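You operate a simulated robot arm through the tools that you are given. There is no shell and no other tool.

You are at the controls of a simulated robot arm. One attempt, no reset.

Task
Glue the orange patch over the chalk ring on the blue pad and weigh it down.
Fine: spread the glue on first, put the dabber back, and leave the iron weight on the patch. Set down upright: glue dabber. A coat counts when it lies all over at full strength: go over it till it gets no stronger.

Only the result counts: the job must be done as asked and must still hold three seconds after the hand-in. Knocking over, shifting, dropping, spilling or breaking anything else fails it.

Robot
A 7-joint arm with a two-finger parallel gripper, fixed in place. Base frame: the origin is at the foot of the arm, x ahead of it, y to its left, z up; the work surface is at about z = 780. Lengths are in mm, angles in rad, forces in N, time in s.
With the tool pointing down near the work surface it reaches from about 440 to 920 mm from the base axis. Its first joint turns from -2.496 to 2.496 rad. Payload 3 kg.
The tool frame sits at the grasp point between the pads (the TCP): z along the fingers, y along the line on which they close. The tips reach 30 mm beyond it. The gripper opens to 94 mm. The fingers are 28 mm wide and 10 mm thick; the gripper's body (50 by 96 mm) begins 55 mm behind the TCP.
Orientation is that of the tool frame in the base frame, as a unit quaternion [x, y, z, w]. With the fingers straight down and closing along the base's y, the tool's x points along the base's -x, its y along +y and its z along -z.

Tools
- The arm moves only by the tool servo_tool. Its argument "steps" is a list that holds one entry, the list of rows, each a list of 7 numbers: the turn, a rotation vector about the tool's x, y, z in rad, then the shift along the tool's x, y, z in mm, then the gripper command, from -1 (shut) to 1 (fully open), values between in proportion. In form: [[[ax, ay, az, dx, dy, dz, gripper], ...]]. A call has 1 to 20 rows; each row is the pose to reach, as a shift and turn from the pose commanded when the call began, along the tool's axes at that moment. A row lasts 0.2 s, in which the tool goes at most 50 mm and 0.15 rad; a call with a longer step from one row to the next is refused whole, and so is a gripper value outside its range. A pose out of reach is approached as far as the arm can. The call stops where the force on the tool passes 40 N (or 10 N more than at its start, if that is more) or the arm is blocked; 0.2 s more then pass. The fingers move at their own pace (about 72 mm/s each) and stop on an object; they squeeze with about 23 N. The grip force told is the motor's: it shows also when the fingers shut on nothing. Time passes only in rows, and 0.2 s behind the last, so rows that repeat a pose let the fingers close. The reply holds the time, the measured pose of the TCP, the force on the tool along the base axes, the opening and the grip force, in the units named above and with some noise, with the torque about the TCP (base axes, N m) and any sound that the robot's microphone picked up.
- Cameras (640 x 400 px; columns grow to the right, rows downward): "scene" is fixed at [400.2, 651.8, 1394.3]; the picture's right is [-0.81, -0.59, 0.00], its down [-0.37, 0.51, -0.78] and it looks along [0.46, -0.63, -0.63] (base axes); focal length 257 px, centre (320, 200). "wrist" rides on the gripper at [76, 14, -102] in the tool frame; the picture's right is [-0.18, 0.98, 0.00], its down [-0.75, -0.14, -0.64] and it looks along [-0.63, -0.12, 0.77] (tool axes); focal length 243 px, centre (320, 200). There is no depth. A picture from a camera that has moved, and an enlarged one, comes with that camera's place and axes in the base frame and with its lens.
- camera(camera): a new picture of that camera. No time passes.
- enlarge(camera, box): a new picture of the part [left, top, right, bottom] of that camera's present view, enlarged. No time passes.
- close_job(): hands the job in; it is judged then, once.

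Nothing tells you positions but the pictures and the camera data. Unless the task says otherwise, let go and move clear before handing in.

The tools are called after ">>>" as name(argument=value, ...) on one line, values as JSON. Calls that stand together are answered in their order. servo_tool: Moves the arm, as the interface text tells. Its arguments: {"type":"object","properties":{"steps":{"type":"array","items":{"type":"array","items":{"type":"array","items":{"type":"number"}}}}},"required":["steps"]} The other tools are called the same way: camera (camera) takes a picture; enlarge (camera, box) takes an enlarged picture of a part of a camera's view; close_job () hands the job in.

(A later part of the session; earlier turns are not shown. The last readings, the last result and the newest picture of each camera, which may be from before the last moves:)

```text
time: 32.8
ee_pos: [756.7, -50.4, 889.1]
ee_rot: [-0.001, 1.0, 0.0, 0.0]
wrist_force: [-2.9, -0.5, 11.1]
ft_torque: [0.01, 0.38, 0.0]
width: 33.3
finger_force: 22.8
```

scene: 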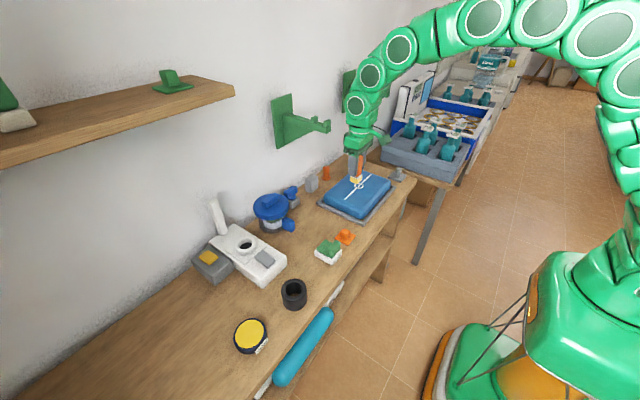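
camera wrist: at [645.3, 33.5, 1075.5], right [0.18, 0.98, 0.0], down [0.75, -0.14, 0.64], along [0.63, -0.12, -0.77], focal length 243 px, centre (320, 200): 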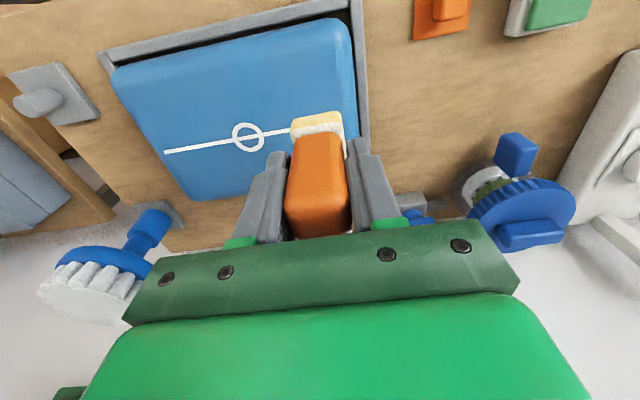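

There is 11 N of contact here. I'll sweep the whole area again with slowly increasing depth, in smaller steps.

>>> servo_tool(steps=[[[0, 0, 0, 0, -5, 0, -1], [0, 0, 0, 0, -10, 0, -1], [0, 0, 0, 0, -15, 0.2, -1], [0, 0, 0, 0, -20, 0.3, -1], [0, 0, 0, 0, -27, 0.4, -1], [0, 0, 0, 7, -27, 0.5, -1], [0, 0, 0, 13, -27, 0.6, -1], [0, 0, 0, 13, -20, 0.7, -1], [0, 0, 0, 13, -13, 0.8, -1], [0, 0, 0, 13, -6, 0.9, -1], [0, 0, 0, 13, 0, 1, -1], [0, 0, 0, 20, 0, 1.1, -1], [0, 0, 0, 27, 0, 1.2, -1], [0, 0, 0, 27, -7, 1.3, -1], [0, 0, 0, 27, -14, 1.4, -1], [0, 0, 0, 27, -21, 1.5, -1], [0, 0, 0, 27, -27, 1.6, -1]]])

```text
time: 36.4
ee_pos: [729.0, -77.2, 887.0]
ee_rot: [0.001, 1.0, 0.0, 0.0]
wrist_force: [0.5, 2.7, 7.5]
ft_torque: [0.14, 0.12, -0.02]
width: 33.3
finger_force: 23.2
```

Force is still 7.5 N. I'll cross-sweep along x over the same area, then look.

>>> servo_tool(steps=[[[0, 0, 0, -7, 0, 0.2, -1], [0, 0, 0, -14, 0, 0.3, -1], [0, 0, 0, -21, 0, 0.3, -1], [0, 0, 0, -28, 0, 0.4, -1], [0, 0, 0, -28, 7, 0.5, -1], [0, 0, 0, -28, 13, 0.6, -1], [0, 0, 0, -21, 13, 0.6, -1], [0, 0, 0, -14, 13, 0.7, -1], [0, 0, 0, -7, 13, 0.7, -1], [0, 0, 0, 0, 13, 0.8, -1], [0, 0, 0, 0, 20, 0.9, -1], [0, 0, 0, 0, 27, 1, -1], [0, 0, 0, -7, 27, 1, -1], [0, 0, 0, -14, 27, 1.1, -1], [0, 0, 0, -21, 27, 1.2, -1], [0, 0, 0, -28, 27, 1.3, -1]]])

>>> servo_tool(steps=[[[0, 0, 0, 0, 0, -20, -1], [0, 0, 0, 20, 40, -40, -1], [0, 0, 0, 27, 70, -60, -1], [0, 0, 0, 27, 70, -60, -1]]])

>>> enlarge(camera="wrist", box=[160, 60, 360, 200])

>>> enlarge(camera="scene", box=[330, 145, 400, 205])

```text
time: 39.8
ee_pos: [757.1, -49.7, 885.4]
ee_rot: [0.001, 1.0, -0.001, 0.0]
wrist_force: [-1.3, 0.5, 3.5]
ft_torque: [-0.02, 0.02, -0.03]
width: 33.4
finger_force: 23.3
```

```text
time: 40.8
ee_pos: [730.3, 18.1, 945.2]
ee_rot: [0.0, 1.0, 0.0, 0.0]
wrist_force: [-0.1, -1.4, 0.1]
ft_torque: [0.0, 0.0, 0.03]
width: 33.5
finger_force: 22.8
```

```text
2.86 times, centred on (260, 130) of wrist
camera zoom: at [654.8, 35.0, 1047.4], right [0.18, 0.98, 0.0], down [0.75, -0.14, 0.64], along [0.63, -0.12, -0.77], focal length 693 px, centre (491, 400)
```

zoom: 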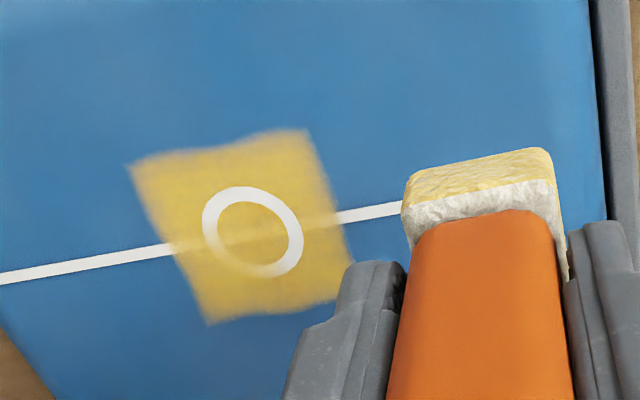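

```text
6.67 times, centred on (365, 175) of scene
camera zoom: at [400.2, 651.8, 1394.3], right [-0.81, -0.59, 0.0], down [-0.37, 0.51, -0.78], along [0.46, -0.63, -0.63], focal length 1713 px, centre (20, 367)
```

zoom: 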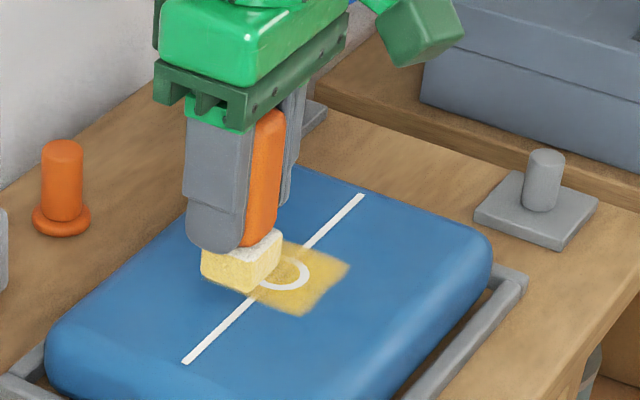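

The coat looks more even, but may not be at full strength. I'll examine it up close.

>>> enlarge(camera="wrist", box=[195, 95, 290, 180])

>>> enlarge(camera="scene", box=[350, 175, 385, 200])

```text
4.71 times, centred on (242, 138) of wrist
camera zoom: at [654.8, 35.0, 1047.4], right [0.18, 0.98, 0.0], down [0.75, -0.14, 0.64], along [0.63, -0.12, -0.77], focal length 1142 px, centre (685, 494)
```

zoom: 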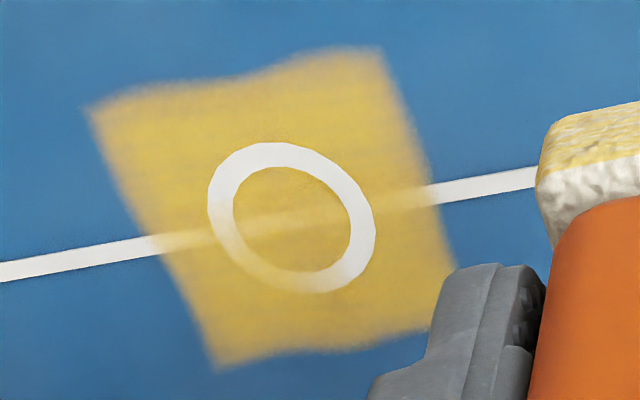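

```text
16.00 times, centred on (368, 188) of scene
camera zoom: at [400.2, 651.8, 1394.3], right [-0.81, -0.59, 0.0], down [-0.37, 0.51, -0.78], along [0.46, -0.63, -0.63], focal length 4111 px, centre (-440, 400)
```

zoom: 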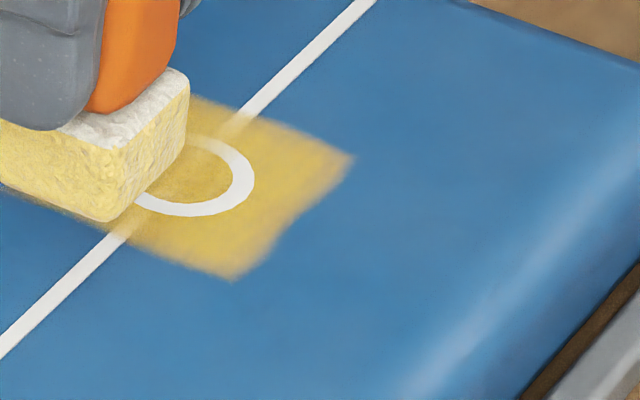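

I'll re-dip the dabber to be sure of a full load and go over the coat again to see whether it gets stronger.

>>> servo_tool(steps=[[[0, 0, 0, 4, 45, -14, -1], [0, 0, 0, 9, 92, -28, -1], [0, 0, 0, 14, 139, -28, -1], [0, 0, 0, 19, 186, -28, -1], [0, 0, 0, 23, 233, -28, -1], [0, 0, 0, 28, 280, -28, -1], [0, 0, 0, 33, 327, -28, -1], [0, 0, 0, 38, 374, -28, -1], [0, 0, 0, 43, 421, -28, -1], [0, 0, 0, 48, 468, -28, -1], [0, 0, 0, 52, 515, -28, -1], [0, 0, 0, 52, 516, 0, -1], [0, 0, 0, 52, 516, 35, -1], [0, 0, 0, 52, 516, 65, -1], [0, 0, 0, 52, 516, 78, -1], [0, 0, 0, 52, 516, 80, -1], [0, 0, 0, 52, 516, 80, -1]]])

```text
time: 44.4
ee_pos: [678.3, 535.7, 864.7]
ee_rot: [0.0, 1.0, -0.001, 0.0]
wrist_force: [0.5, 0.3, -1.4]
ft_torque: [0.01, 0.0, 0.0]
width: 33.6
finger_force: 22.9
```

>>> servo_tool(steps=[[[0, 0, 0, 0, 0, 2, -1], [0, 0, 0, 0, 0, 3, -1], [0, 0, 0, 0, 0, 4, -1], [0, 0, 0, 0, 0, 4, -1]]])

```text
time: 45.4
ee_pos: [678.2, 536.5, 861.4]
ee_rot: [0.0, 1.0, -0.001, 0.0]
wrist_force: [-0.3, 0.7, -0.4]
ft_torque: [-0.02, -0.01, -0.01]
width: 33.4
finger_force: 22.8
```

>>> servo_tool(steps=[[[0, 0, 0, 0, 0, 1, -1], [0, 0, 0, 0, 0, 2, -1], [0, 0, 0, 0, 0, 3, -1], [0, 0, 0, 0, 0, 3, -1]]])

```text
time: 46.4
ee_pos: [678.4, 535.4, 858.9]
ee_rot: [0.0, 1.0, 0.0, 0.0]
wrist_force: [0.0, 0.1, 0.2]
ft_torque: [-0.01, -0.02, 0.0]
width: 33.3
finger_force: 23.0
```

>>> servo_tool(steps=[[[0, 0, 0, 0, 0, 1, -1], [0, 0, 0, 0, 0, 2, -1], [0, 0, 0, 0, 0, 2, -1]]])

```text
time: 47.2
ee_pos: [677.9, 536.3, 857.8]
ee_rot: [0.0, 1.0, 0.001, 0.001]
wrist_force: [-1.2, -0.3, 12.8]
ft_torque: [-0.07, 0.04, -0.02]
width: 33.4
finger_force: 22.7
```

Contact is at 12.8 N. I'll hold, lift and carry the dabber back above the pad's corner.

>>> servo_tool(steps=[[[0, 0, 0, 0, 0, 0, -1], [0, 0, 0, 0, 0, 0, -1], [0, 0, 0, 0, 0, 0, -1], [0, 0, 0, 0, 0, 0, -1], [0, 0, 0, 0, 0, 0, -1], [0, 0, 0, 0, 0, 0, -1], [0, 0, 0, 0, 0, -20, -1], [0, 0, 0, 0, 0, -60, -1], [0, 0, 0, 0, 0, -105, -1], [0, 0, 0, 0, 0, -105, -1]]])

>>> enlarge(camera="wrist", box=[240, 60, 400, 200])

>>> servo_tool(steps=[[[0, 0, 0, -4, -47, 0, -1], [0, 0, 0, -8, -94, 0, -1], [0, 0, 0, -12, -141, 0, -1], [0, 0, 0, -16, -188, 0, -1], [0, 0, 0, -20, -235, 0, -1], [0, 0, 0, -24, -282, 0, -1], [0, 0, 0, -28, -329, 0, -1], [0, 0, 0, -32, -376, 0, -1], [0, 0, 0, -36, -423, 0, -1], [0, 0, 0, -40, -470, 0, -1], [0, 0, 0, -44, -517, 0, -1], [0, 0, 0, -48, -564, 0, -1], [0, 0, 0, -51, -612, 10, -1], [0, 0, 0, -51, -612, 40, -1], [0, 0, 0, -51, -612, 65, -1], [0, 0, 0, -51, -612, 74, -1], [0, 0, 0, -51, -612, 76, -1], [0, 0, 0, -51, -612, 76, -1]]])

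```text
time: 49.4
ee_pos: [677.9, 535.4, 960.5]
ee_rot: [0.001, 1.0, 0.0, 0.001]
wrist_force: [0.6, 0.9, -0.3]
ft_torque: [0.01, -0.03, 0.01]
width: 33.2
finger_force: 23.4
```

```text
2.86 times, centred on (320, 130) of wrist
camera zoom: at [602.6, 551.1, 1064.4], right [0.18, 0.98, 0.0], down [0.75, -0.14, 0.64], along [0.63, -0.12, -0.77], focal length 693 px, centre (320, 400)
```

zoom: 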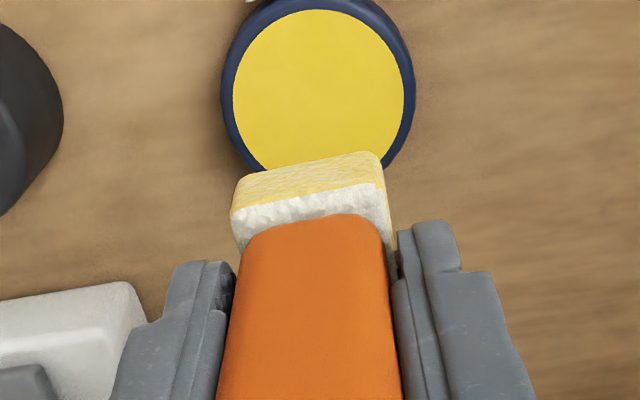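

```text
time: 53.2
ee_pos: [729.5, -76.9, 885.2]
ee_rot: [0.0, 1.0, 0.0, 0.0]
wrist_force: [0.0, 0.2, -1.3]
ft_torque: [0.0, -0.01, 0.0]
width: 33.2
finger_force: 22.6
```

>>> servo_tool(steps=[[[0, 0, 0, 0, 0, 0.7, -1], [0, 0, 0, 0, 0, 1.5, -1], [0, 0, 0, 0, 0, 1.5, -1]]])

```text
time: 54.0
ee_pos: [730.6, -77.5, 883.9]
ee_rot: [0.0, 1.0, 0.0, 0.001]
wrist_force: [0.0, -0.1, 17.0]
ft_torque: [-0.01, 0.15, -0.03]
width: 33.6
finger_force: 23.1
```

Contact is at 17 N. I'll back off slightly and do a denser raster of four strips, a little wider toward +x and +y.

>>> servo_tool(steps=[[[0, 0, 0, 0, 7, -0.3, -1], [0, 0, 0, 0, 15, -0.3, -1], [0, 0, 0, 0, 22, -0.3, -1], [0, 0, 0, 0, 30, -0.3, -1], [0, 0, 0, -10, 30, -0.2, -1], [0, 0, 0, -10, 22, -0.2, -1], [0, 0, 0, -10, 15, -0.1, -1], [0, 0, 0, -10, 7, -0.1, -1], [0, 0, 0, -10, 0, 0, -1], [0, 0, 0, -20, 0, 0.1, -1], [0, 0, 0, -20, 7, 0.2, -1], [0, 0, 0, -20, 15, 0.2, -1], [0, 0, 0, -20, 22, 0.3, -1], [0, 0, 0, -20, 30, 0.4, -1], [0, 0, 0, -30, 30, 0.5, -1], [0, 0, 0, -30, 22, 0.6, -1], [0, 0, 0, -30, 15, 0.7, -1], [0, 0, 0, -30, 7, 0.8, -1], [0, 0, 0, -30, 0, 0.9, -1]]])

```text
time: 58.0
ee_pos: [760.6, -75.8, 882.2]
ee_rot: [-0.001, 1.0, 0.0, 0.0]
wrist_force: [-0.4, -0.3, -1.3]
ft_torque: [-0.01, 0.0, 0.0]
width: 33.2
finger_force: 23.2
```

>>> servo_tool(steps=[[[0, 0, 0, 0, 0, 0.7, -1], [0, 0, 0, 0, 0, 1.4, -1], [0, 0, 0, 0, 0, 1.4, -1]]])

>>> enlarge(camera="wrist", box=[240, 60, 400, 200])

>>> enlarge(camera="scene", box=[340, 155, 400, 205])

```text
time: 58.8
ee_pos: [760.8, -76.1, 883.2]
ee_rot: [0.0, 1.0, 0.0, 0.0]
wrist_force: [1.3, -0.9, 15.4]
ft_torque: [0.01, -0.04, 0.02]
width: 33.4
finger_force: 23.0
```

```text
2.86 times, centred on (320, 130) of wrist
camera zoom: at [684.4, -61.2, 984.4], right [0.18, 0.98, 0.0], down [0.75, -0.14, 0.64], along [0.63, -0.12, -0.77], focal length 693 px, centre (320, 400)
```

zoom: 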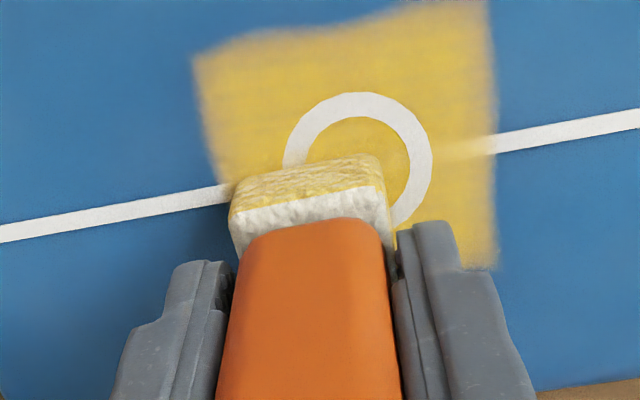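

```text
8.00 times, centred on (370, 180) of scene
camera zoom: at [400.2, 651.8, 1394.3], right [-0.81, -0.59, 0.0], down [-0.37, 0.51, -0.78], along [0.46, -0.63, -0.63], focal length 2056 px, centre (-80, 360)
```

zoom: 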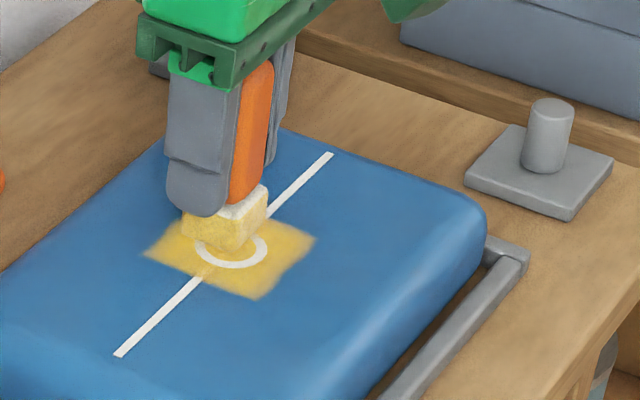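

Parts are brightening further, so it wasn't saturated yet. I'll continue with x-direction strips back over the area.

>>> servo_tool(steps=[[[0, 0, 0, 7, 0, 0, -1], [0, 0, 0, 15, 0, 0, -1], [0, 0, 0, 22, 0, 0, -1], [0, 0, 0, 30, 0, 0.1, -1], [0, 0, 0, 30, 10, 0.1, -1], [0, 0, 0, 22, 10, 0.2, -1], [0, 0, 0, 15, 10, 0.3, -1], [0, 0, 0, 7, 10, 0.4, -1], [0, 0, 0, 0, 10, 0.5, -1], [0, 0, 0, 0, 20, 0.6, -1], [0, 0, 0, 7, 20, 0.7, -1], [0, 0, 0, 15, 20, 0.8, -1], [0, 0, 0, 22, 20, 0.9, -1], [0, 0, 0, 30, 20, 1, -1], [0, 0, 0, 30, 30, 1.1, -1], [0, 0, 0, 22, 30, 1.2, -1], [0, 0, 0, 15, 30, 1.3, -1], [0, 0, 0, 7, 30, 1.4, -1], [0, 0, 0, 0, 30, 1.5, -1]]])

>>> servo_tool(steps=[[[0, 0, 0, 0, 0, -20, -1], [0, 0, 0, 20, 40, -40, -1], [0, 0, 0, 30, 70, -60, -1], [0, 0, 0, 30, 70, -60, -1]]])

>>> enlarge(camera="wrist", box=[195, 95, 290, 180])

>>> enlarge(camera="wrist", box=[160, 60, 360, 200])

>>> enlarge(camera="scene", box=[340, 155, 400, 205])

```text
time: 61.9
ee_pos: [728.9, -52.7, 882.2]
ee_rot: [0.001, 1.0, 0.0, 0.001]
wrist_force: [-0.9, 1.4, 8.8]
ft_torque: [0.12, 0.17, -0.03]
width: 33.3
finger_force: 22.9
stopped in row 15: the force on the tool passed its limit at 43 N (the readings are from after the stop); the commanded pose is now the measured one
```

```text
time: 62.9
ee_pos: [698.6, 16.2, 940.7]
ee_rot: [0.001, 1.0, -0.001, -0.001]
wrist_force: [-0.5, 0.7, -0.6]
ft_torque: [0.05, -0.01, -0.03]
width: 33.6
finger_force: 22.8
```

```text
4.71 times, centred on (242, 138) of wrist
camera zoom: at [623.8, 31.8, 1042.9], right [0.19, 0.98, 0.0], down [0.75, -0.14, 0.64], along [0.63, -0.12, -0.77], focal length 1142 px, centre (685, 494)
```

zoom: 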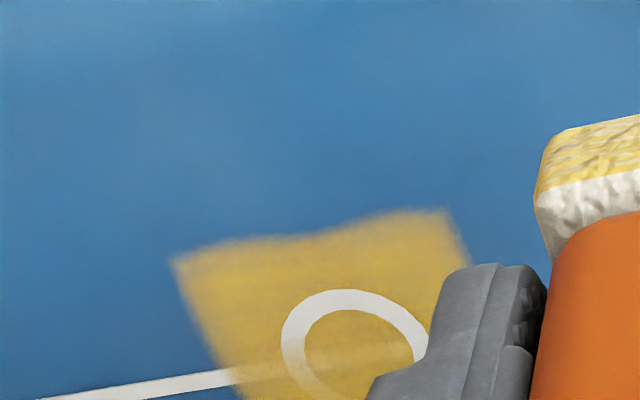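

```text
2.86 times, centred on (260, 130) of wrist
camera zoom: at [623.8, 31.8, 1042.9], right [0.19, 0.98, 0.0], down [0.75, -0.14, 0.64], along [0.63, -0.12, -0.77], focal length 693 px, centre (491, 400)
```

zoom: 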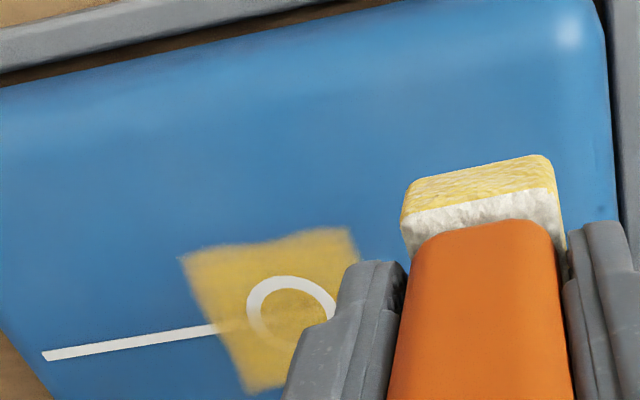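

```text
8.00 times, centred on (370, 180) of scene
camera zoom: at [400.2, 651.8, 1394.3], right [-0.81, -0.59, 0.0], down [-0.37, 0.51, -0.78], along [0.46, -0.63, -0.63], focal length 2056 px, centre (-80, 360)
```

zoom: 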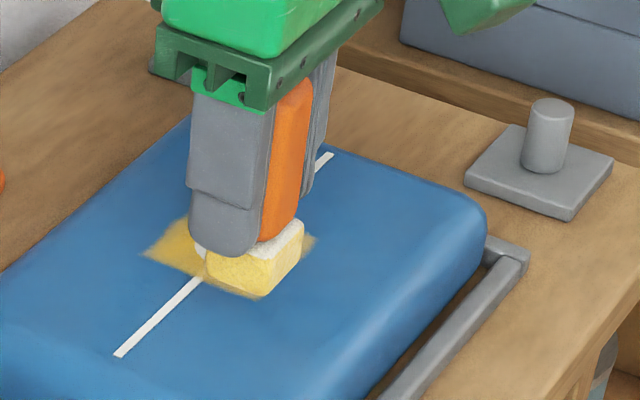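

The force spiked, so I'll press less from here. I'll reposition for a clear look at the coat.

>>> servo_tool(steps=[[[0, 0, 0, -20, 10, -10, -1], [0, 0, 0, -45, 25, -20, -1], [0, 0, 0, -45, 25, -20, -1]]])

>>> camera(camera="wrist")

>>> enlarge(camera="wrist", box=[170, 80, 270, 170])

>>> enlarge(camera="scene", box=[340, 155, 400, 205])

```text
time: 63.7
ee_pos: [744.8, 41.2, 959.8]
ee_rot: [0.0, 1.0, -0.001, 0.0]
wrist_force: [-0.3, -0.1, -0.2]
ft_torque: [-0.01, -0.01, 0.02]
width: 33.4
finger_force: 22.5
```

```text
taken
camera wrist: at [669.6, 56.6, 1062.5], right [0.18, 0.98, 0.0], down [0.75, -0.14, 0.64], along [0.63, -0.12, -0.77], focal length 243 px, centre (320, 200)
```

wrist: 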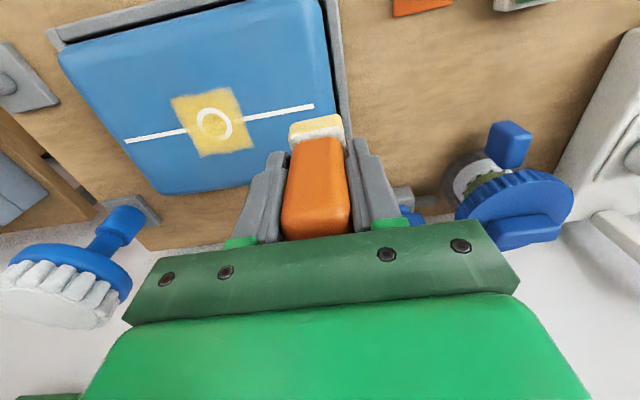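

```text
4.44 times, centred on (220, 125) of wrist
camera zoom: at [669.6, 56.6, 1062.5], right [0.18, 0.98, 0.0], down [0.75, -0.14, 0.64], along [0.63, -0.12, -0.77], focal length 1078 px, centre (764, 533)
```

zoom: 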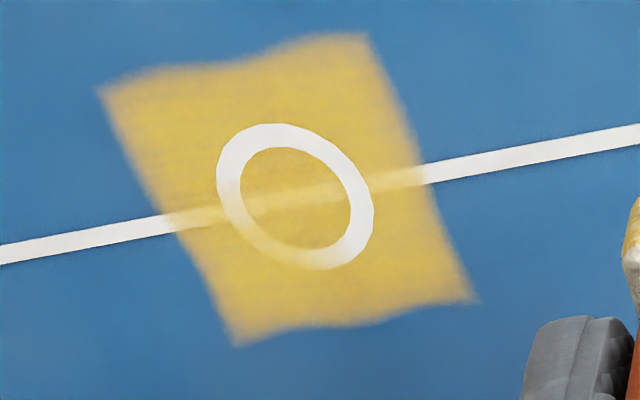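

```text
8.00 times, centred on (370, 180) of scene
camera zoom: at [400.2, 651.8, 1394.3], right [-0.81, -0.59, 0.0], down [-0.37, 0.51, -0.78], along [0.46, -0.63, -0.63], focal length 2056 px, centre (-80, 360)
```

zoom: 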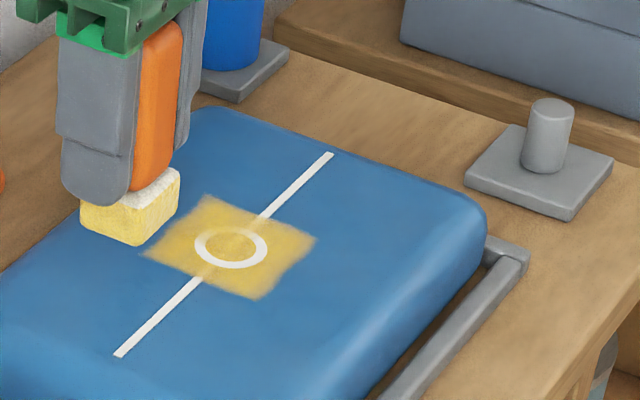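

The coat now looks fairly even across the whole square. I'll do one more full pass with moderate force and compare from this same viewpoint.

>>> servo_tool(steps=[[[0, 0, 0, 5, -40, 0, -1], [0, 0, 0, 10, -80, 10, -1], [0, 0, 0, 14, -119, 35, -1], [0, 0, 0, 14, -119, 68, -1], [0, 0, 0, 14, -119, 76, -1], [0, 0, 0, 14, -119, 78, -1], [0, 0, 0, 14, -119, 78, -1]]])

```text
time: 65.3
ee_pos: [730.6, -77.2, 882.1]
ee_rot: [0.001, 1.0, -0.001, 0.0]
wrist_force: [0.3, 0.0, -0.7]
ft_torque: [0.01, 0.0, 0.04]
width: 33.4
finger_force: 23.4
```

>>> servo_tool(steps=[[[0, 0, 0, 0, 0, 0.7, -1], [0, 0, 0, 0, 0, 1.4, -1], [0, 0, 0, 0, 0, 1.4, -1]]])

```text
time: 66.1
ee_pos: [729.7, -77.0, 881.0]
ee_rot: [0.001, 1.0, -0.001, 0.0]
wrist_force: [-2.5, -0.5, 12.4]
ft_torque: [0.05, 0.19, -0.03]
width: 33.6
finger_force: 23.5
```

>>> servo_tool(steps=[[[0, 0, 0, 0, 7, 0, -1], [0, 0, 0, 0, 15, 0, -1], [0, 0, 0, 0, 22, 0, -1], [0, 0, 0, 0, 30, 0, -1], [0, 0, 0, -10, 30, 0, -1], [0, 0, 0, -10, 22, 0, -1], [0, 0, 0, -10, 15, 0, -1], [0, 0, 0, -10, 7, 0.1, -1], [0, 0, 0, -10, 0, 0.1, -1], [0, 0, 0, -20, 0, 0.2, -1], [0, 0, 0, -20, 7, 0.3, -1], [0, 0, 0, -20, 15, 0.3, -1], [0, 0, 0, -20, 22, 0.4, -1], [0, 0, 0, -20, 30, 0.4, -1], [0, 0, 0, -30, 30, 0.5, -1], [0, 0, 0, -30, 22, 0.5, -1], [0, 0, 0, -30, 15, 0.6, -1], [0, 0, 0, -30, 7, 0.6, -1], [0, 0, 0, -30, 0, 0.7, -1]]])

```text
time: 70.1
ee_pos: [759.6, -77.5, 881.7]
ee_rot: [-0.001, 1.0, -0.001, 0.002]
wrist_force: [0.4, 6.0, 19.4]
ft_torque: [0.34, 0.09, -0.04]
width: 33.6
finger_force: 23.6
```

>>> servo_tool(steps=[[[0, 0, 0, 7, 0, -0.3, -1], [0, 0, 0, 15, 0, -0.3, -1], [0, 0, 0, 22, 0, -0.3, -1], [0, 0, 0, 30, 0, -0.2, -1], [0, 0, 0, 30, 10, -0.2, -1], [0, 0, 0, 22, 10, -0.2, -1], [0, 0, 0, 15, 10, -0.1, -1], [0, 0, 0, 7, 10, -0.1, -1], [0, 0, 0, 0, 10, 0, -1], [0, 0, 0, 0, 20, 0, -1], [0, 0, 0, 7, 20, 0, -1], [0, 0, 0, 15, 20, 0, -1], [0, 0, 0, 22, 20, 0, -1], [0, 0, 0, 30, 20, 0, -1], [0, 0, 0, 30, 30, 0, -1], [0, 0, 0, 22, 30, 0, -1], [0, 0, 0, 15, 30, 0, -1], [0, 0, 0, 7, 30, 0, -1], [0, 0, 0, 0, 30, 0, -1]]])

```text
time: 73.9
ee_pos: [748.6, -48.7, 879.7]
ee_rot: [0.001, 1.0, -0.001, -0.001]
wrist_force: [-3.1, 1.0, 14.8]
ft_torque: [0.13, 0.13, 0.0]
width: 33.2
finger_force: 23.3
stopped in row 18: the force on the tool passed its limit at 41 N (the readings are from after the stop); the commanded pose is now the measured one
```

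>>> servo_tool(steps=[[[0, 0, 0, 0, 0, -15, -1], [0, 0, 0, 0, 20, -40, -1], [0, 0, 0, 2, 55, -65, -1], [0, 0, 0, 4, 90, -80, -1], [0, 0, 0, 4, 90, -80, -1]]])

>>> enlarge(camera="wrist", box=[170, 80, 270, 170])

>>> enlarge(camera="scene", box=[340, 155, 400, 205])

>>> enlarge(camera="wrist", box=[220, 80, 420, 240])

```text
time: 75.1
ee_pos: [745.6, 44.0, 960.2]
ee_rot: [0.0, 1.0, -0.001, -0.001]
wrist_force: [0.4, -0.1, -0.8]
ft_torque: [0.0, 0.04, 0.03]
width: 33.5
finger_force: 23.2
```

```text
4.44 times, centred on (220, 125) of wrist
camera zoom: at [670.1, 57.9, 1063.0], right [0.18, 0.98, 0.0], down [0.75, -0.14, 0.64], along [0.63, -0.12, -0.77], focal length 1078 px, centre (764, 533)
```

zoom: 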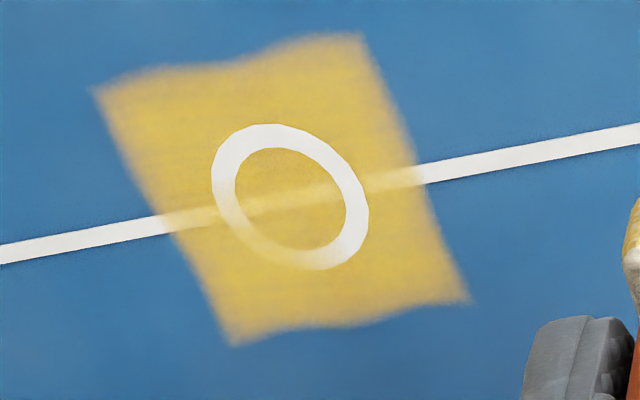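

```text
8.00 times, centred on (370, 180) of scene
camera zoom: at [400.2, 651.8, 1394.3], right [-0.81, -0.59, 0.0], down [-0.37, 0.51, -0.78], along [0.46, -0.63, -0.63], focal length 2056 px, centre (-80, 360)
```

zoom: 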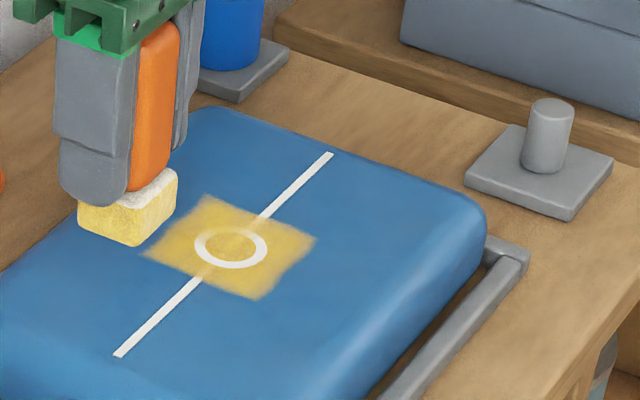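

```text
2.50 times, centred on (320, 160) of wrist
camera zoom: at [670.1, 57.9, 1063.0], right [0.18, 0.98, 0.0], down [0.75, -0.14, 0.64], along [0.63, -0.12, -0.77], focal length 606 px, centre (320, 300)
```

zoom: 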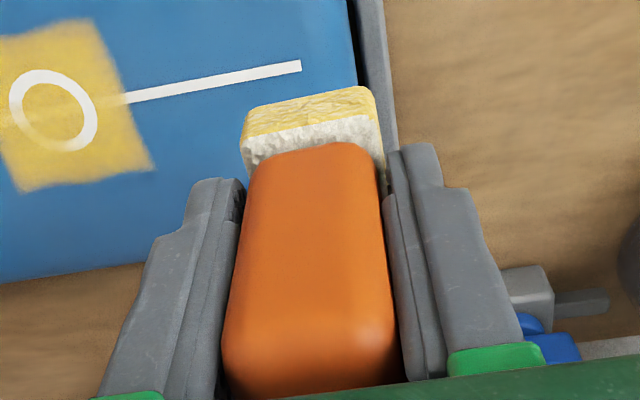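

There's no visible change from the previous pass, so the coat is saturated. Now I'll return the dabber to its original spot at (803, 166).

>>> servo_tool(steps=[[[0, 0, 0, -19, 41, 0, -1], [0, 0, 0, -38, 82, 0, -1], [0, 0, 0, -57, 122, 0, -1], [0, 0, 0, -57, 122, 40, -1], [0, 0, 0, -57, 122, 80, -1], [0, 0, 0, -57, 122, 105, -1], [0, 0, 0, -57, 122, 115, -1], [0, 0, 0, -57, 122, 115, -1]]])

>>> enlarge(camera="scene", box=[280, 180, 340, 230])

>>> camera(camera="wrist")

```text
time: 76.0
ee_pos: [710.8, 62.7, 917.0]
ee_rot: [0.11, 0.989, -0.064, -0.078]
wrist_force: [-6.6, -18.1, 23.7]
ft_torque: [1.53, -0.74, -0.23]
width: 33.5
finger_force: 22.8
stopped in row 4: the force on the tool passed its limit at 424 N (the readings are from after the stop); the commanded pose is now the measured one
```

```text
8.00 times, centred on (310, 205) of scene
camera zoom: at [400.2, 651.8, 1394.3], right [-0.81, -0.59, 0.0], down [-0.37, 0.51, -0.78], along [0.46, -0.63, -0.63], focal length 2056 px, centre (400, 160)
```

zoom: 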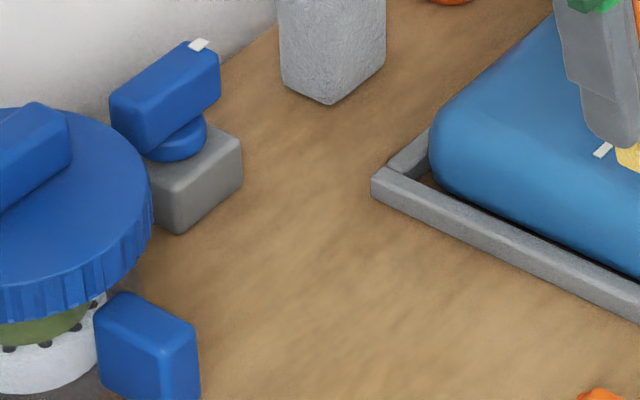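

```text
taken
camera wrist: at [658.1, 105.5, 1027.3], right [0.38, 0.91, -0.17], down [0.81, -0.24, 0.54], along [0.45, -0.34, -0.82], focal length 243 px, centre (320, 200)
```

wrist: 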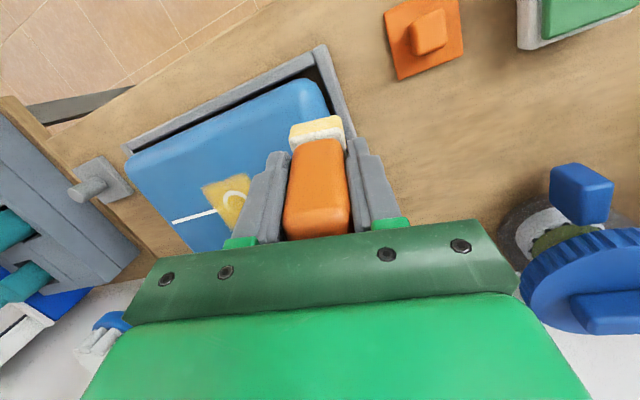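

Something blocked the arm hard and the tool was tilted. I'll look at the whole scene before doing anything.

>>> camera(camera="scene")

>>> enlarge(camera="scene", box=[260, 60, 420, 220])

```text
taken
```

scene: 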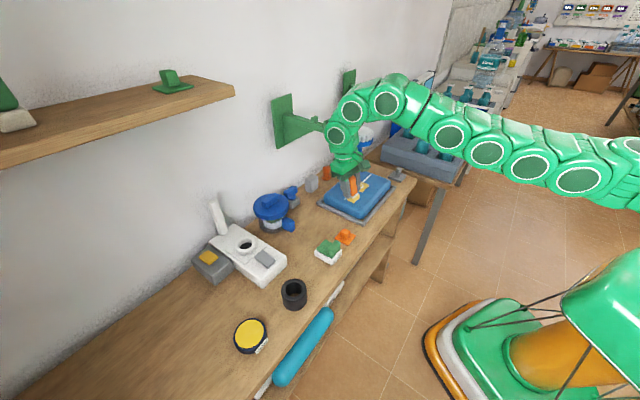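

```text
2.50 times, centred on (340, 140) of scene
camera zoom: at [400.2, 651.8, 1394.3], right [-0.81, -0.59, 0.0], down [-0.37, 0.51, -0.78], along [0.46, -0.63, -0.63], focal length 642 px, centre (270, 350)
```

zoom: 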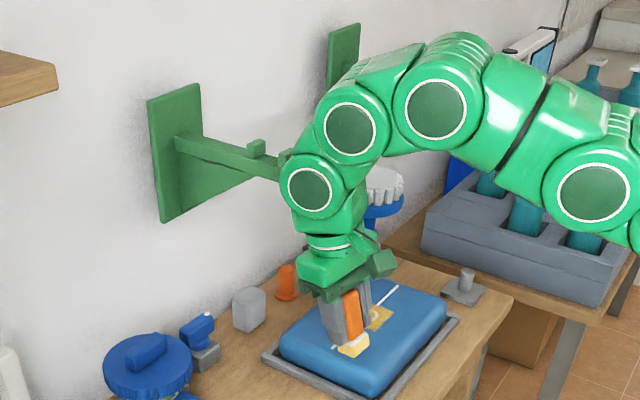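

The upper wrist struck the fixed green wall bracket. It lies between y≈40 and y≈140 at large x, and everything on the bench looks undisturbed. I'll back off toward −x first, without rotating.

>>> servo_tool(steps=[[[0, 0, 0, 9, -6.5, -2, -1], [0, 0, 0, 23, -16, -4.5, -1], [0, 0, 0, 46, -32, -9, -1], [0, 0, 0, 46, -32, -9, -1]]])

>>> enlarge(camera="scene", box=[260, 60, 420, 220])

```text
time: 76.3
ee_pos: [832.3, 284.7, 817.4]
ee_rot: [0.015, 0.989, 0.081, -0.12]
wrist_force: [93.5, 4.5, 156.1]
ft_torque: [-2.71, 7.31, 0.6]
width: 37.6
finger_force: 26.7
stopped in row 1: the arm was blocked; the commanded pose is now the measured one
```

```text
2.50 times, centred on (340, 140) of scene
camera zoom: at [400.2, 651.8, 1394.3], right [-0.81, -0.59, 0.0], down [-0.37, 0.51, -0.78], along [0.46, -0.63, -0.63], focal length 642 px, centre (270, 350)
```

zoom: 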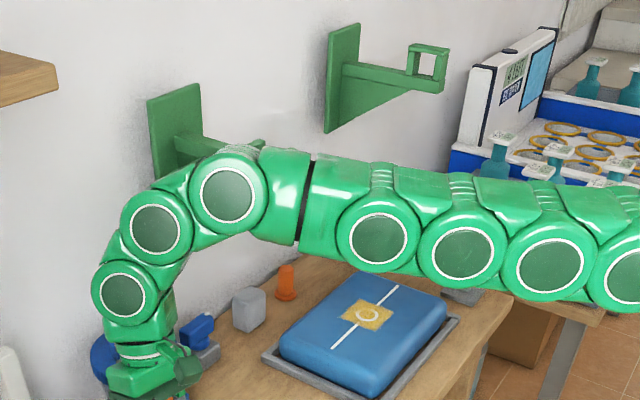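

The arm sprang past the bracket and is now down by the pot with high contact forces. I need to see what it is touching.

>>> camera(camera="scene")

>>> camera(camera="wrist")

>>> enlarge(camera="scene", box=[220, 150, 360, 270])

```text
taken
```

scene: 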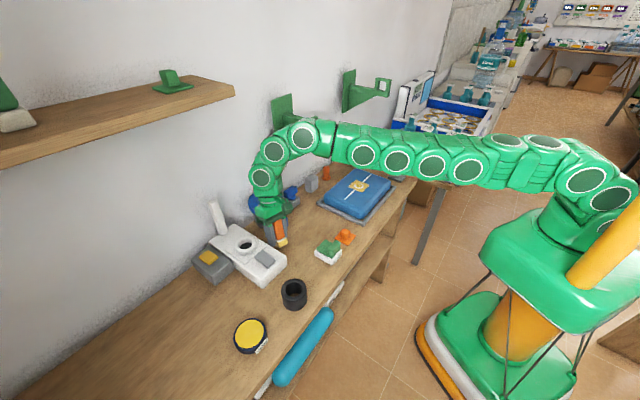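

```text
taken
camera wrist: at [784.1, 284.4, 935.7], right [0.23, 0.97, 0.11], down [0.88, -0.25, 0.41], along [0.43, 0.0, -0.9], focal length 243 px, centre (320, 200)
```

wrist: 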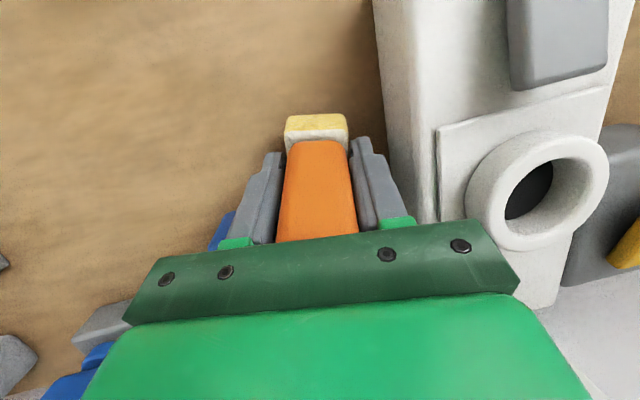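

```text
3.33 times, centred on (290, 210) of scene
camera zoom: at [400.2, 651.8, 1394.3], right [-0.81, -0.59, 0.0], down [-0.37, 0.51, -0.78], along [0.46, -0.63, -0.63], focal length 856 px, centre (420, 167)
```

zoom: 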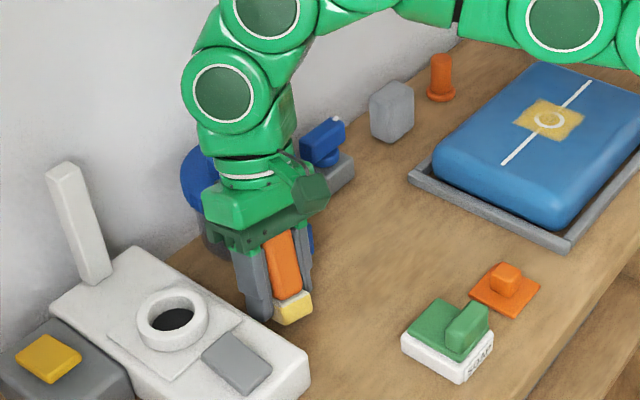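

The tool is tilted and pressing down by the pot. I'll ease it up and slightly toward −x in small steps.

>>> servo_tool(steps=[[[0, 0, 0, 5, 1.5, -9, -1], [0, 0, 0, 10, 3, -18, -1], [0, 0, 0, 15, 4.5, -27, -1], [0, 0, 0, 20, 6, -36, -1], [0, 0, 0, 20, 6, -36, -1]]])

>>> enlarge(camera="scene", box=[220, 150, 360, 270])

>>> camera(camera="wrist")

```text
time: 76.7
ee_pos: [798.3, 291.5, 815.0]
ee_rot: [-0.093, 0.99, 0.07, -0.079]
wrist_force: [22.0, -88.4, 299.1]
ft_torque: [-10.75, -3.73, -0.74]
width: 50.4
finger_force: 23.4
stopped in row 1: the force on the tool passed its limit at 472 N (the readings are from after the stop); the commanded pose is now the measured one
```

```text
3.33 times, centred on (290, 210) of scene
camera zoom: at [400.2, 651.8, 1394.3], right [-0.81, -0.59, 0.0], down [-0.37, 0.51, -0.78], along [0.46, -0.63, -0.63], focal length 856 px, centre (420, 167)
```

zoom: 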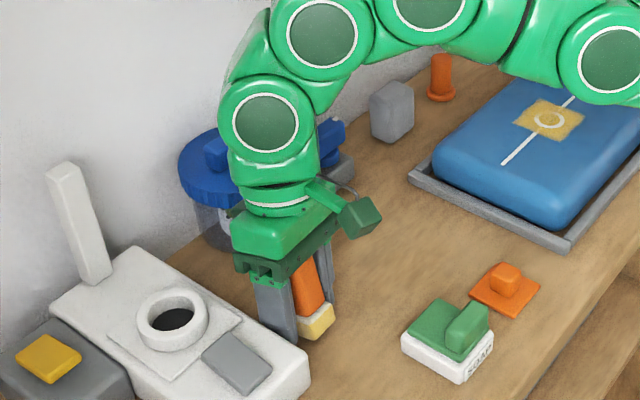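

```text
taken
camera wrist: at [740.2, 279.6, 929.3], right [0.01, 0.99, 0.13], down [0.87, -0.07, 0.5], along [0.5, 0.1, -0.86], focal length 243 px, centre (320, 200)
```

wrist: 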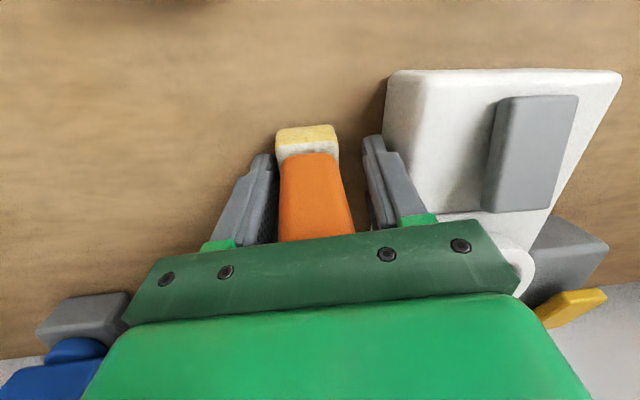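

The arm is still settling. I'll hold still for a moment and read again.

>>> servo_tool(steps=[[[0, 0, 0, 0, 0, 0, -1], [0, 0, 0, 0, 0, 0, -1]]])

>>> enlarge(camera="scene", box=[220, 150, 360, 270])

>>> camera(camera="wrist")

```text
time: 77.2
ee_pos: [794.1, 279.6, 816.7]
ee_rot: [-0.089, 0.989, 0.07, -0.094]
wrist_force: [-14.1, 38.3, 131.3]
ft_torque: [0.48, -0.48, 0.03]
width: 39.1
finger_force: 23.0
```

```text
3.33 times, centred on (290, 210) of scene
camera zoom: at [400.2, 651.8, 1394.3], right [-0.81, -0.59, 0.0], down [-0.37, 0.51, -0.78], along [0.46, -0.63, -0.63], focal length 856 px, centre (420, 167)
```

zoom: 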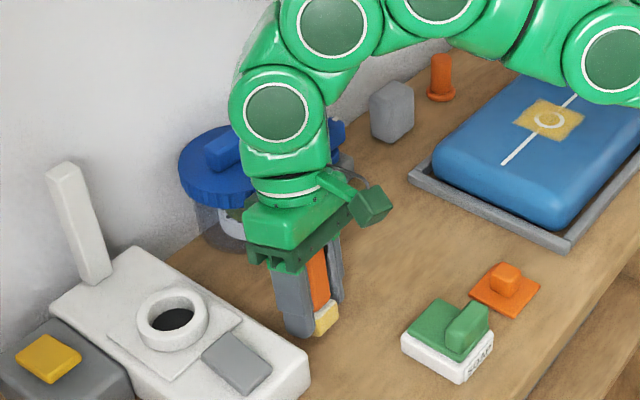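

```text
taken
camera wrist: at [739.2, 266.9, 932.6], right [0.02, 0.99, 0.12], down [0.88, -0.07, 0.47], along [0.48, 0.1, -0.87], focal length 243 px, centre (320, 200)
```

wrist: 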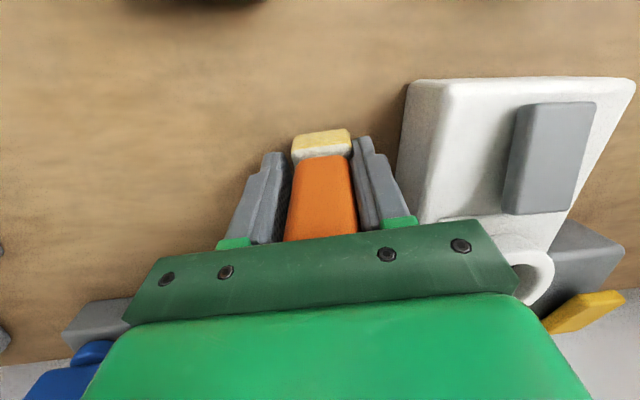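

It has settled and is pushing down on the bench. I'll lift straight up in small steps.

>>> servo_tool(steps=[[[0, 0, 0, 3.5, -4, -8, -1], [0, 0, 0, 7, -6, -18, -1], [0, 0, 0, 10.5, -6.4, -30, -1], [0, 0, 0, 10.5, -6.4, -30, -1]]])

>>> enlarge(camera="scene", box=[220, 150, 360, 270])

>>> camera(camera="wrist")

```text
time: 78.5
ee_pos: [777.5, 281.0, 844.3]
ee_rot: [-0.096, 0.989, 0.064, -0.095]
wrist_force: [2.3, -1.8, -1.4]
ft_torque: [0.07, 0.09, -0.01]
width: 33.6
finger_force: 23.0
stopped in row 4: the arm was blocked; the commanded pose is now the measured one
```

```text
3.33 times, centred on (290, 210) of scene
camera zoom: at [400.2, 651.8, 1394.3], right [-0.81, -0.59, 0.0], down [-0.37, 0.51, -0.78], along [0.46, -0.63, -0.63], focal length 856 px, centre (420, 167)
```

zoom: 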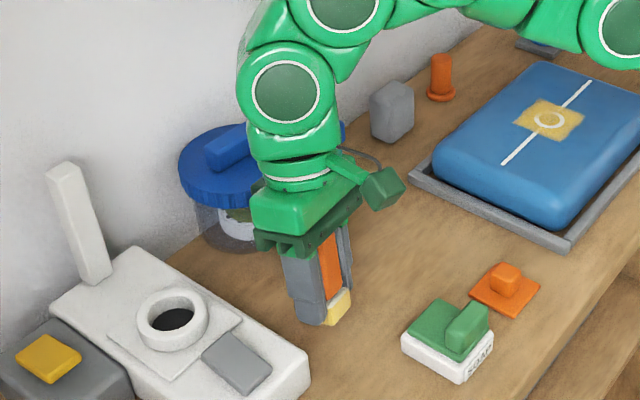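

```text
taken
camera wrist: at [724.4, 268.2, 959.3], right [0.0, 0.99, 0.11], down [0.88, -0.05, 0.47], along [0.48, 0.1, -0.87], focal length 243 px, centre (320, 200)
```

wrist: 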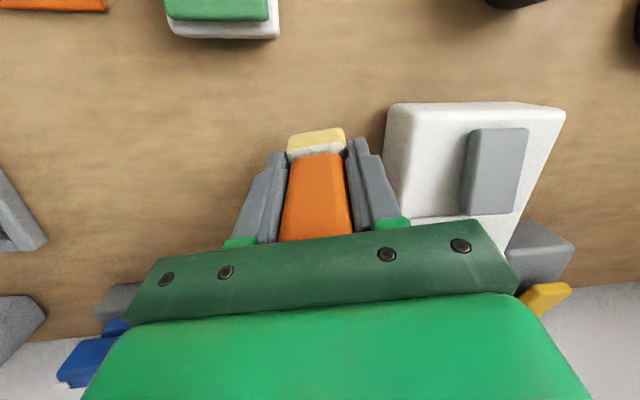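

The dabber is still held and the forces are near zero, but the arm reports being blocked. I'll check the overall arm posture.

>>> camera(camera="scene")

>>> enlarge(camera="scene", box=[240, 60, 420, 200])

```text
taken
```

scene: 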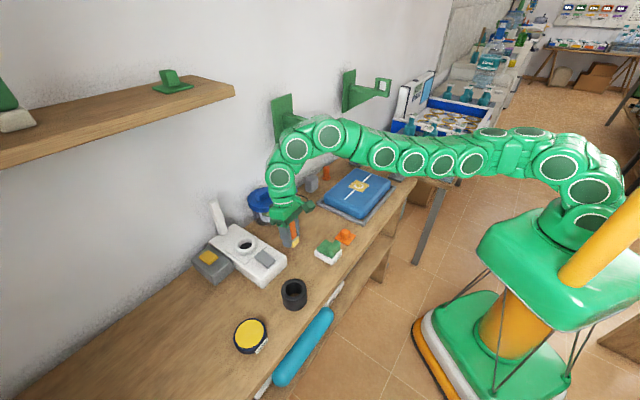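

```text
2.86 times, centred on (330, 130) of scene
camera zoom: at [400.2, 651.8, 1394.3], right [-0.81, -0.59, 0.0], down [-0.37, 0.51, -0.78], along [0.46, -0.63, -0.63], focal length 734 px, centre (291, 400)
```

zoom: 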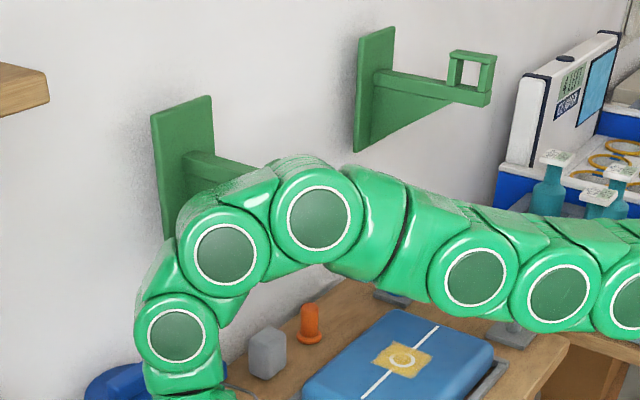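

The forearm seems to be resting under or against the bracket. I'll pull back toward the robot (−x) gently, drifting slightly +y to stay clear of the soap.

>>> servo_tool(steps=[[[0, 0, 0, 8, 5, -1, -1], [0, 0, 0, 17, 11, -2, -1], [0, 0, 0, 27, 17, -3.5, -1], [0, 0, 0, 38, 24, -5, -1], [0, 0, 0, 38, 24, -5, -1]]])

>>> camera(camera="scene")

>>> camera(camera="wrist")

```text
time: 79.7
ee_pos: [738.2, 297.3, 858.4]
ee_rot: [-0.097, 0.989, 0.064, -0.095]
wrist_force: [-1.1, 1.0, -1.0]
ft_torque: [0.04, 0.01, -0.02]
width: 33.6
finger_force: 22.9
```

```text
taken
```

scene: 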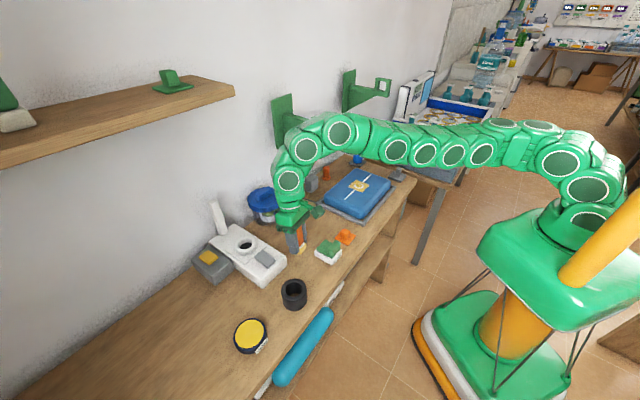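

```text
taken
camera wrist: at [683.8, 284.3, 974.3], right [0.0, 0.99, 0.11], down [0.88, -0.05, 0.47], along [0.48, 0.1, -0.87], focal length 243 px, centre (320, 200)
```

wrist: 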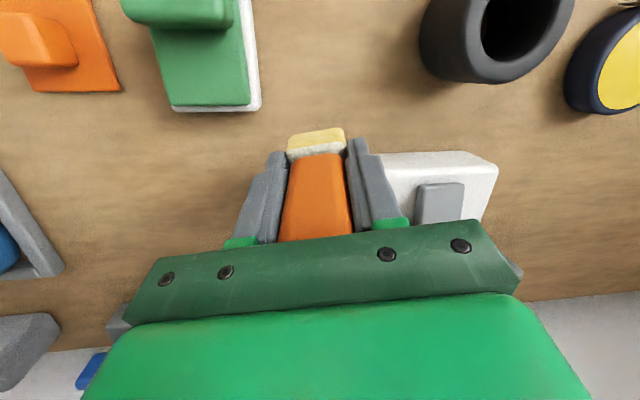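

It moves freely now. I'll rise and retract further before straightening the tool.

>>> servo_tool(steps=[[[0, 0, 0, 17, 8, -16, -1], [0, 0, 0, 35, 16, -32, -1], [0, 0, 0, 52, 24, -48, -1], [0, 0, 0, 70, 32, -65, -1], [0, 0, 0, 70, 32, -65, -1]]])

>>> camera(camera="scene")

>>> enlarge(camera="scene", box=[220, 140, 420, 280])

```text
time: 80.8
ee_pos: [678.9, 306.6, 939.5]
ee_rot: [-0.097, 0.989, 0.066, -0.094]
wrist_force: [0.5, 0.8, -0.6]
ft_torque: [-0.01, 0.04, 0.0]
width: 33.8
finger_force: 22.9
```

```text
taken
```

scene: 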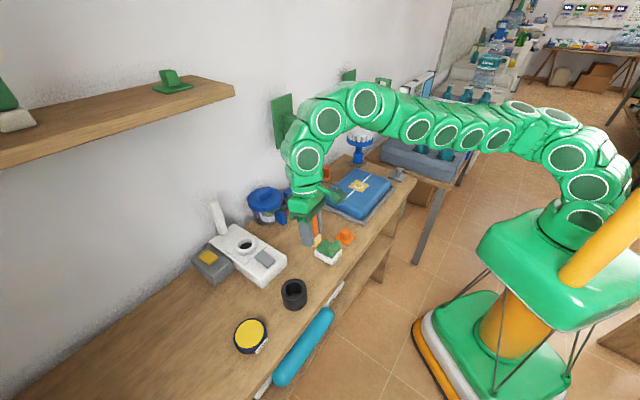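

```text
2.86 times, centred on (320, 210) of scene
camera zoom: at [400.2, 651.8, 1394.3], right [-0.81, -0.59, 0.0], down [-0.37, 0.51, -0.78], along [0.46, -0.63, -0.63], focal length 734 px, centre (320, 171)
```

zoom: 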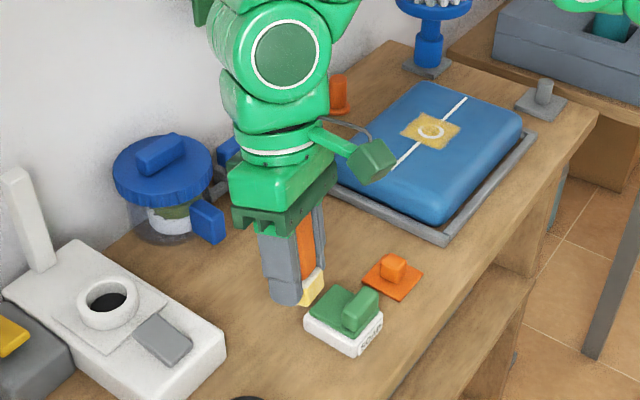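

The wall bracket incident pushed the blue pot about 25 mm toward the wall, and the rest looks in place. I'll straighten the tool and rise, then measure things without the arm in the way.

>>> servo_tool(steps=[[[0.033, -0.046, 0.048, 7, 2, -9, -1], [0.066, -0.093, 0.096, 13, 5, -18, -1], [0.098, -0.14, 0.144, 20, 7, -26, -1], [0.131, -0.186, 0.192, 26, 9, -35, -1], [0.131, -0.186, 0.192, 26, 9, -35, -1]]])

>>> camera(camera="wrist")

```text
time: 82.0
ee_pos: [658.5, 306.8, 978.9]
ee_rot: [-0.001, 1.0, 0.0, -0.002]
wrist_force: [0.6, -0.5, -1.1]
ft_torque: [-0.04, 0.01, 0.01]
width: 33.7
finger_force: 22.6
```

```text
taken
camera wrist: at [583.7, 320.5, 1082.4], right [0.18, 0.98, 0.0], down [0.76, -0.14, 0.64], along [0.63, -0.12, -0.77], focal length 243 px, centre (320, 200)
```

wrist: 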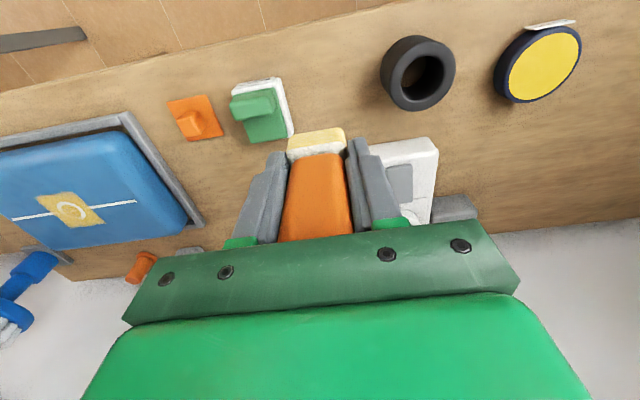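

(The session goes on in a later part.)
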